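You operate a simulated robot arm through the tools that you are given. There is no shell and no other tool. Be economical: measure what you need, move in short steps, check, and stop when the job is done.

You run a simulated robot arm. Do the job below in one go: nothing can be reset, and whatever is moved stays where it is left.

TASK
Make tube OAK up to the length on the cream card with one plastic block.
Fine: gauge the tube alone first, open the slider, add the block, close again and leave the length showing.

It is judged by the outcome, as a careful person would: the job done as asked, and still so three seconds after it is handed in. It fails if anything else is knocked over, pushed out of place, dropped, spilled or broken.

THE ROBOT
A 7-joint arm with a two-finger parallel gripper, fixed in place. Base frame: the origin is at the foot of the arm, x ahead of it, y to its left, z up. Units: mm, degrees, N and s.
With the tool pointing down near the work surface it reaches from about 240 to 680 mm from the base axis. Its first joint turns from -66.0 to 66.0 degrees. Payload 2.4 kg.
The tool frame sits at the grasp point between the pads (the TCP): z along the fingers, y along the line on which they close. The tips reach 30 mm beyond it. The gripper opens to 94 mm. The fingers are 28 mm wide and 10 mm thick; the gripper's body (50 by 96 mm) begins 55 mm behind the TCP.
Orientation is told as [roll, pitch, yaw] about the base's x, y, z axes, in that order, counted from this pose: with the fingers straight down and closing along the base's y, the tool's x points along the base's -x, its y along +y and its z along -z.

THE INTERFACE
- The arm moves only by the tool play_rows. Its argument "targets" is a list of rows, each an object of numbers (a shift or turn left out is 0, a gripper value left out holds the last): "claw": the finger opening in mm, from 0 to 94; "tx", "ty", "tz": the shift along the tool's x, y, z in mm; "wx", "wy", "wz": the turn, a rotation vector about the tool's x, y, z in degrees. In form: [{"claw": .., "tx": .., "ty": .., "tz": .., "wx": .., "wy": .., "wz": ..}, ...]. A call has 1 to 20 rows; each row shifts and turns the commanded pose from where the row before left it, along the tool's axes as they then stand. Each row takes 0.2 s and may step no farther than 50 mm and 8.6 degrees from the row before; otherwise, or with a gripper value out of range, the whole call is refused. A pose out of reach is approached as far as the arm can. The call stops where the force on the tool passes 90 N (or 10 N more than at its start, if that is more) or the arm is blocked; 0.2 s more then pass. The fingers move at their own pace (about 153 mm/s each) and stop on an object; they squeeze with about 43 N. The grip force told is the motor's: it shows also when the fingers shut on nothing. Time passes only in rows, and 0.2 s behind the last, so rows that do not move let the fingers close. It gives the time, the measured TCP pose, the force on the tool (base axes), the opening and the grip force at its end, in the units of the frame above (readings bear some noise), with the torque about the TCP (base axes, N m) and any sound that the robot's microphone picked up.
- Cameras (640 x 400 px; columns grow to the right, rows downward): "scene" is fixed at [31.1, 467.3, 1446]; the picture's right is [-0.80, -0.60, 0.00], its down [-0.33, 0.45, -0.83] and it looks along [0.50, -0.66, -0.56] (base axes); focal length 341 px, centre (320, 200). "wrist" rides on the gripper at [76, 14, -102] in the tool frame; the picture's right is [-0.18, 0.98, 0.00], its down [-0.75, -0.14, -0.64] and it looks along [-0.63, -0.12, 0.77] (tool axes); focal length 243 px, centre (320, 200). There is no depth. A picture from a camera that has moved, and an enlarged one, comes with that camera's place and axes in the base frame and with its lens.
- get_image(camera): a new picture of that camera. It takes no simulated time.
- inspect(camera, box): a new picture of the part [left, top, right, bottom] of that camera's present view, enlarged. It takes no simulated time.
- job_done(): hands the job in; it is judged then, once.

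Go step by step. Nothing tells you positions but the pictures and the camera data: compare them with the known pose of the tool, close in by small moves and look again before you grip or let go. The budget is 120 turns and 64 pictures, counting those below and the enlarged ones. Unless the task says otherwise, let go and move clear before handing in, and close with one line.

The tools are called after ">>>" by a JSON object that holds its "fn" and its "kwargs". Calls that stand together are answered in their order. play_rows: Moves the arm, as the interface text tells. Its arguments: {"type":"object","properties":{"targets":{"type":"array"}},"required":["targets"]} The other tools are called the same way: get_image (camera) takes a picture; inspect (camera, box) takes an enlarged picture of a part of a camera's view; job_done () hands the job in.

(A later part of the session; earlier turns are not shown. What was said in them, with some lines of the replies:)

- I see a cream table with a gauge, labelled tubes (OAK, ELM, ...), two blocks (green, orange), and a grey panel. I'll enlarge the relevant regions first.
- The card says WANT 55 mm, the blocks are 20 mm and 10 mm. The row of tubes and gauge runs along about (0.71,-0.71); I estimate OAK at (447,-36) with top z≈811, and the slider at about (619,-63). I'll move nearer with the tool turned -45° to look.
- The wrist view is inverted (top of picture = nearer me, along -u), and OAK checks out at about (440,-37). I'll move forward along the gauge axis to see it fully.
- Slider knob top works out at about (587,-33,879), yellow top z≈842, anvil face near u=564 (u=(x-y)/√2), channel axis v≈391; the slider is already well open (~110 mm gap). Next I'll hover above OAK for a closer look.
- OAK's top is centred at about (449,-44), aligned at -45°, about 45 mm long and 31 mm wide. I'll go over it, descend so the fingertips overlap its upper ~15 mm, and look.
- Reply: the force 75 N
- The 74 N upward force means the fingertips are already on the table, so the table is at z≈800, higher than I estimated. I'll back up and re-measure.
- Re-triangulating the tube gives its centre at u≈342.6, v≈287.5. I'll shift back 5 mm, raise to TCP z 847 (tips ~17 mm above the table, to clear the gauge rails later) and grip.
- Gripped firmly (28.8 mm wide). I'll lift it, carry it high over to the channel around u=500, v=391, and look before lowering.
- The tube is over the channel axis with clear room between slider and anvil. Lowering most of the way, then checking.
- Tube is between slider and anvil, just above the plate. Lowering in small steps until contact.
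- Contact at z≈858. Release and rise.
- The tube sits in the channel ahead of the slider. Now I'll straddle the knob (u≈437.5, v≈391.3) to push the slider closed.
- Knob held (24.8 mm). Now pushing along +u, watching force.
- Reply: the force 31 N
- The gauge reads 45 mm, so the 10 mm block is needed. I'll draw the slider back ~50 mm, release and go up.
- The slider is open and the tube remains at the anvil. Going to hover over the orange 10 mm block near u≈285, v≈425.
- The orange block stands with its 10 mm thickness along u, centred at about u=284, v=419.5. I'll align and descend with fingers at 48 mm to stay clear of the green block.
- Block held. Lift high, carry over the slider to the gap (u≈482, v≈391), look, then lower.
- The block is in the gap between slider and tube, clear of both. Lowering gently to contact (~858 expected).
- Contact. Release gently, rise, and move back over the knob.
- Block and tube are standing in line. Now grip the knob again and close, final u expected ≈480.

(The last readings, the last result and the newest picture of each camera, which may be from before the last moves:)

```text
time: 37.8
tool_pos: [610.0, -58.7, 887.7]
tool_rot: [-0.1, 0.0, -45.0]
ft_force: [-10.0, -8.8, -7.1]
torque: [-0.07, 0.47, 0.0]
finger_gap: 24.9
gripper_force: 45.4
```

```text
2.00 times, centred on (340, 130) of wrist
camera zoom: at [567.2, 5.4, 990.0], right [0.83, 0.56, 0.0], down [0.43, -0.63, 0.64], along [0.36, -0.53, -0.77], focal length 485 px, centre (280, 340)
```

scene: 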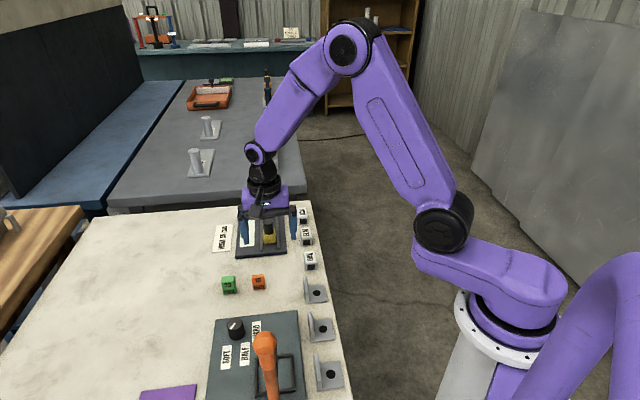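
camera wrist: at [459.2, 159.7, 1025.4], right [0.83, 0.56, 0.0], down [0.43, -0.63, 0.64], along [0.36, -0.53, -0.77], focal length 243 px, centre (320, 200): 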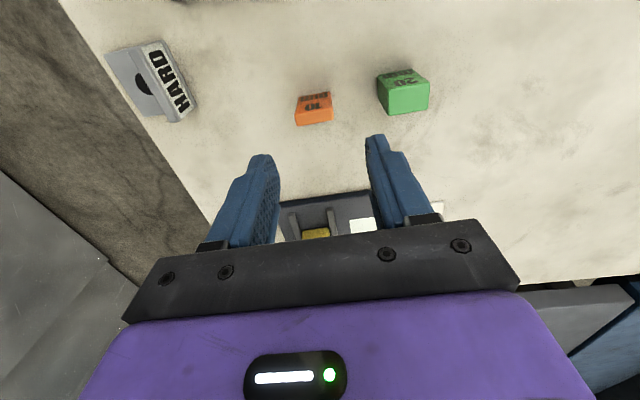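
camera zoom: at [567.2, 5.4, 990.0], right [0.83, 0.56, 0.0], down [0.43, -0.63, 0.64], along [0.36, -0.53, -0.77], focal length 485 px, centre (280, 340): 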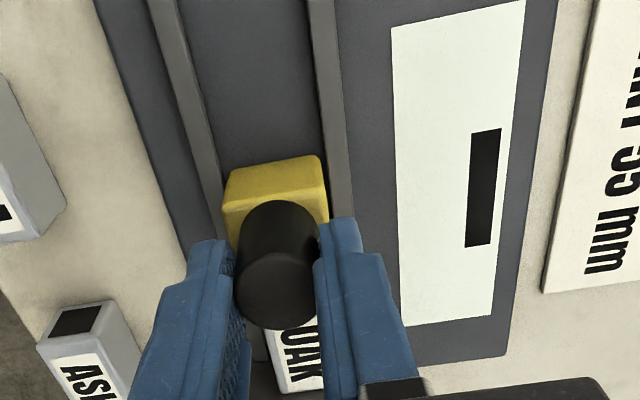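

>>> {"fn": "play_rows", "kwargs": {"targets": [{"tx": -3}, {"tx": -3}, {"tx": -3}, {"tx": -2}, {}]}}

>>> {"fn": "inspect", "kwargs": {"camera": "wrist", "box": [220, 30, 460, 230]}}

```text
time: 39.0
tool_pos: [617.2, -64.3, 886.5]
tool_rot: [-0.2, 0.3, -44.9]
ft_force: [-26.8, -4.0, 9.9]
torque: [-0.2, -0.1, -0.03]
finger_gap: 25.2
gripper_force: 44.9
```

```text
2.00 times, centred on (340, 130) of wrist
camera zoom: at [573.4, -0.7, 990.3], right [0.82, 0.57, 0.0], down [0.44, -0.63, 0.64], along [0.36, -0.53, -0.77], focal length 485 px, centre (280, 340)
```

zoom: 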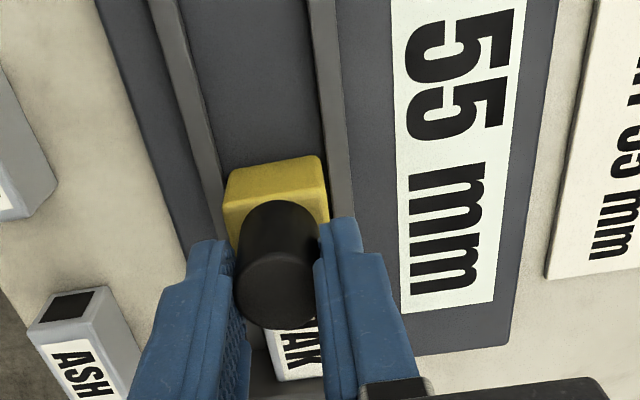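

It reads 55 mm. Release and rise straight up, then verify.

>>> {"fn": "play_rows", "kwargs": {"targets": [{"claw": 40}, {"claw": 55}, {}, {"tz": -15}, {"tz": -40}, {"tz": -45}, {"tz": -40}, {"tx": 40}, {"tx": 40}, {}, {}]}}

>>> {"fn": "inspect", "kwargs": {"camera": "scene", "box": [190, 180, 340, 310]}}

>>> {"fn": "get_image", "kwargs": {"camera": "wrist"}}

```text
time: 41.4
tool_pos: [561.7, -11.4, 1025.4]
tool_rot: [0.1, 0.0, -45.0]
ft_force: [0.2, 0.4, 0.7]
torque: [0.0, 0.0, 0.01]
finger_gap: 54.9
gripper_force: 0.0
```

```text
3.08 times, centred on (265, 245) of scene
camera zoom: at [31.1, 467.3, 1446.0], right [-0.8, -0.6, 0.0], down [-0.33, 0.45, -0.83], along [0.5, -0.66, -0.56], focal length 1049 px, centre (489, 62)
```

zoom: 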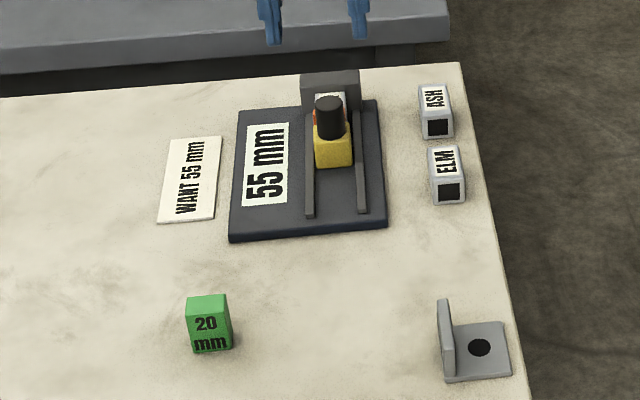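

```text
15 pictures are left
camera wrist: at [518.6, 53.0, 1128.6], right [0.83, 0.56, 0.0], down [0.43, -0.63, 0.64], along [0.36, -0.53, -0.77], focal length 243 px, centre (320, 200)
```

wrist: 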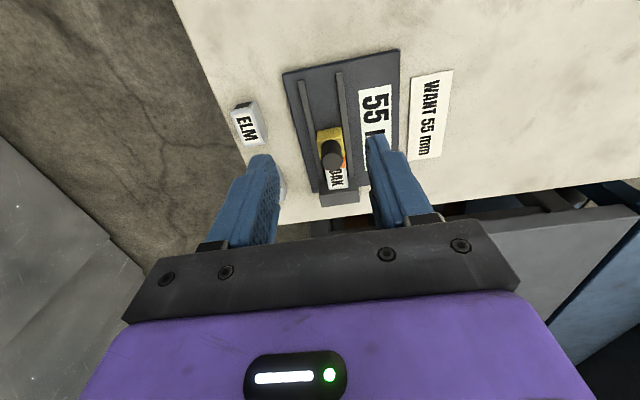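

The gauge holds at 55 mm with the arm clear and everything else in place, so I'm handing in.

>>> {"fn": "job_done", "kwargs": {}}

```text
The job is handed in.
```

Tube OAK measured 45 mm on its own; with the 10 mm block added and the slider closed, the gauge shows 55 mm, matching the cream card.
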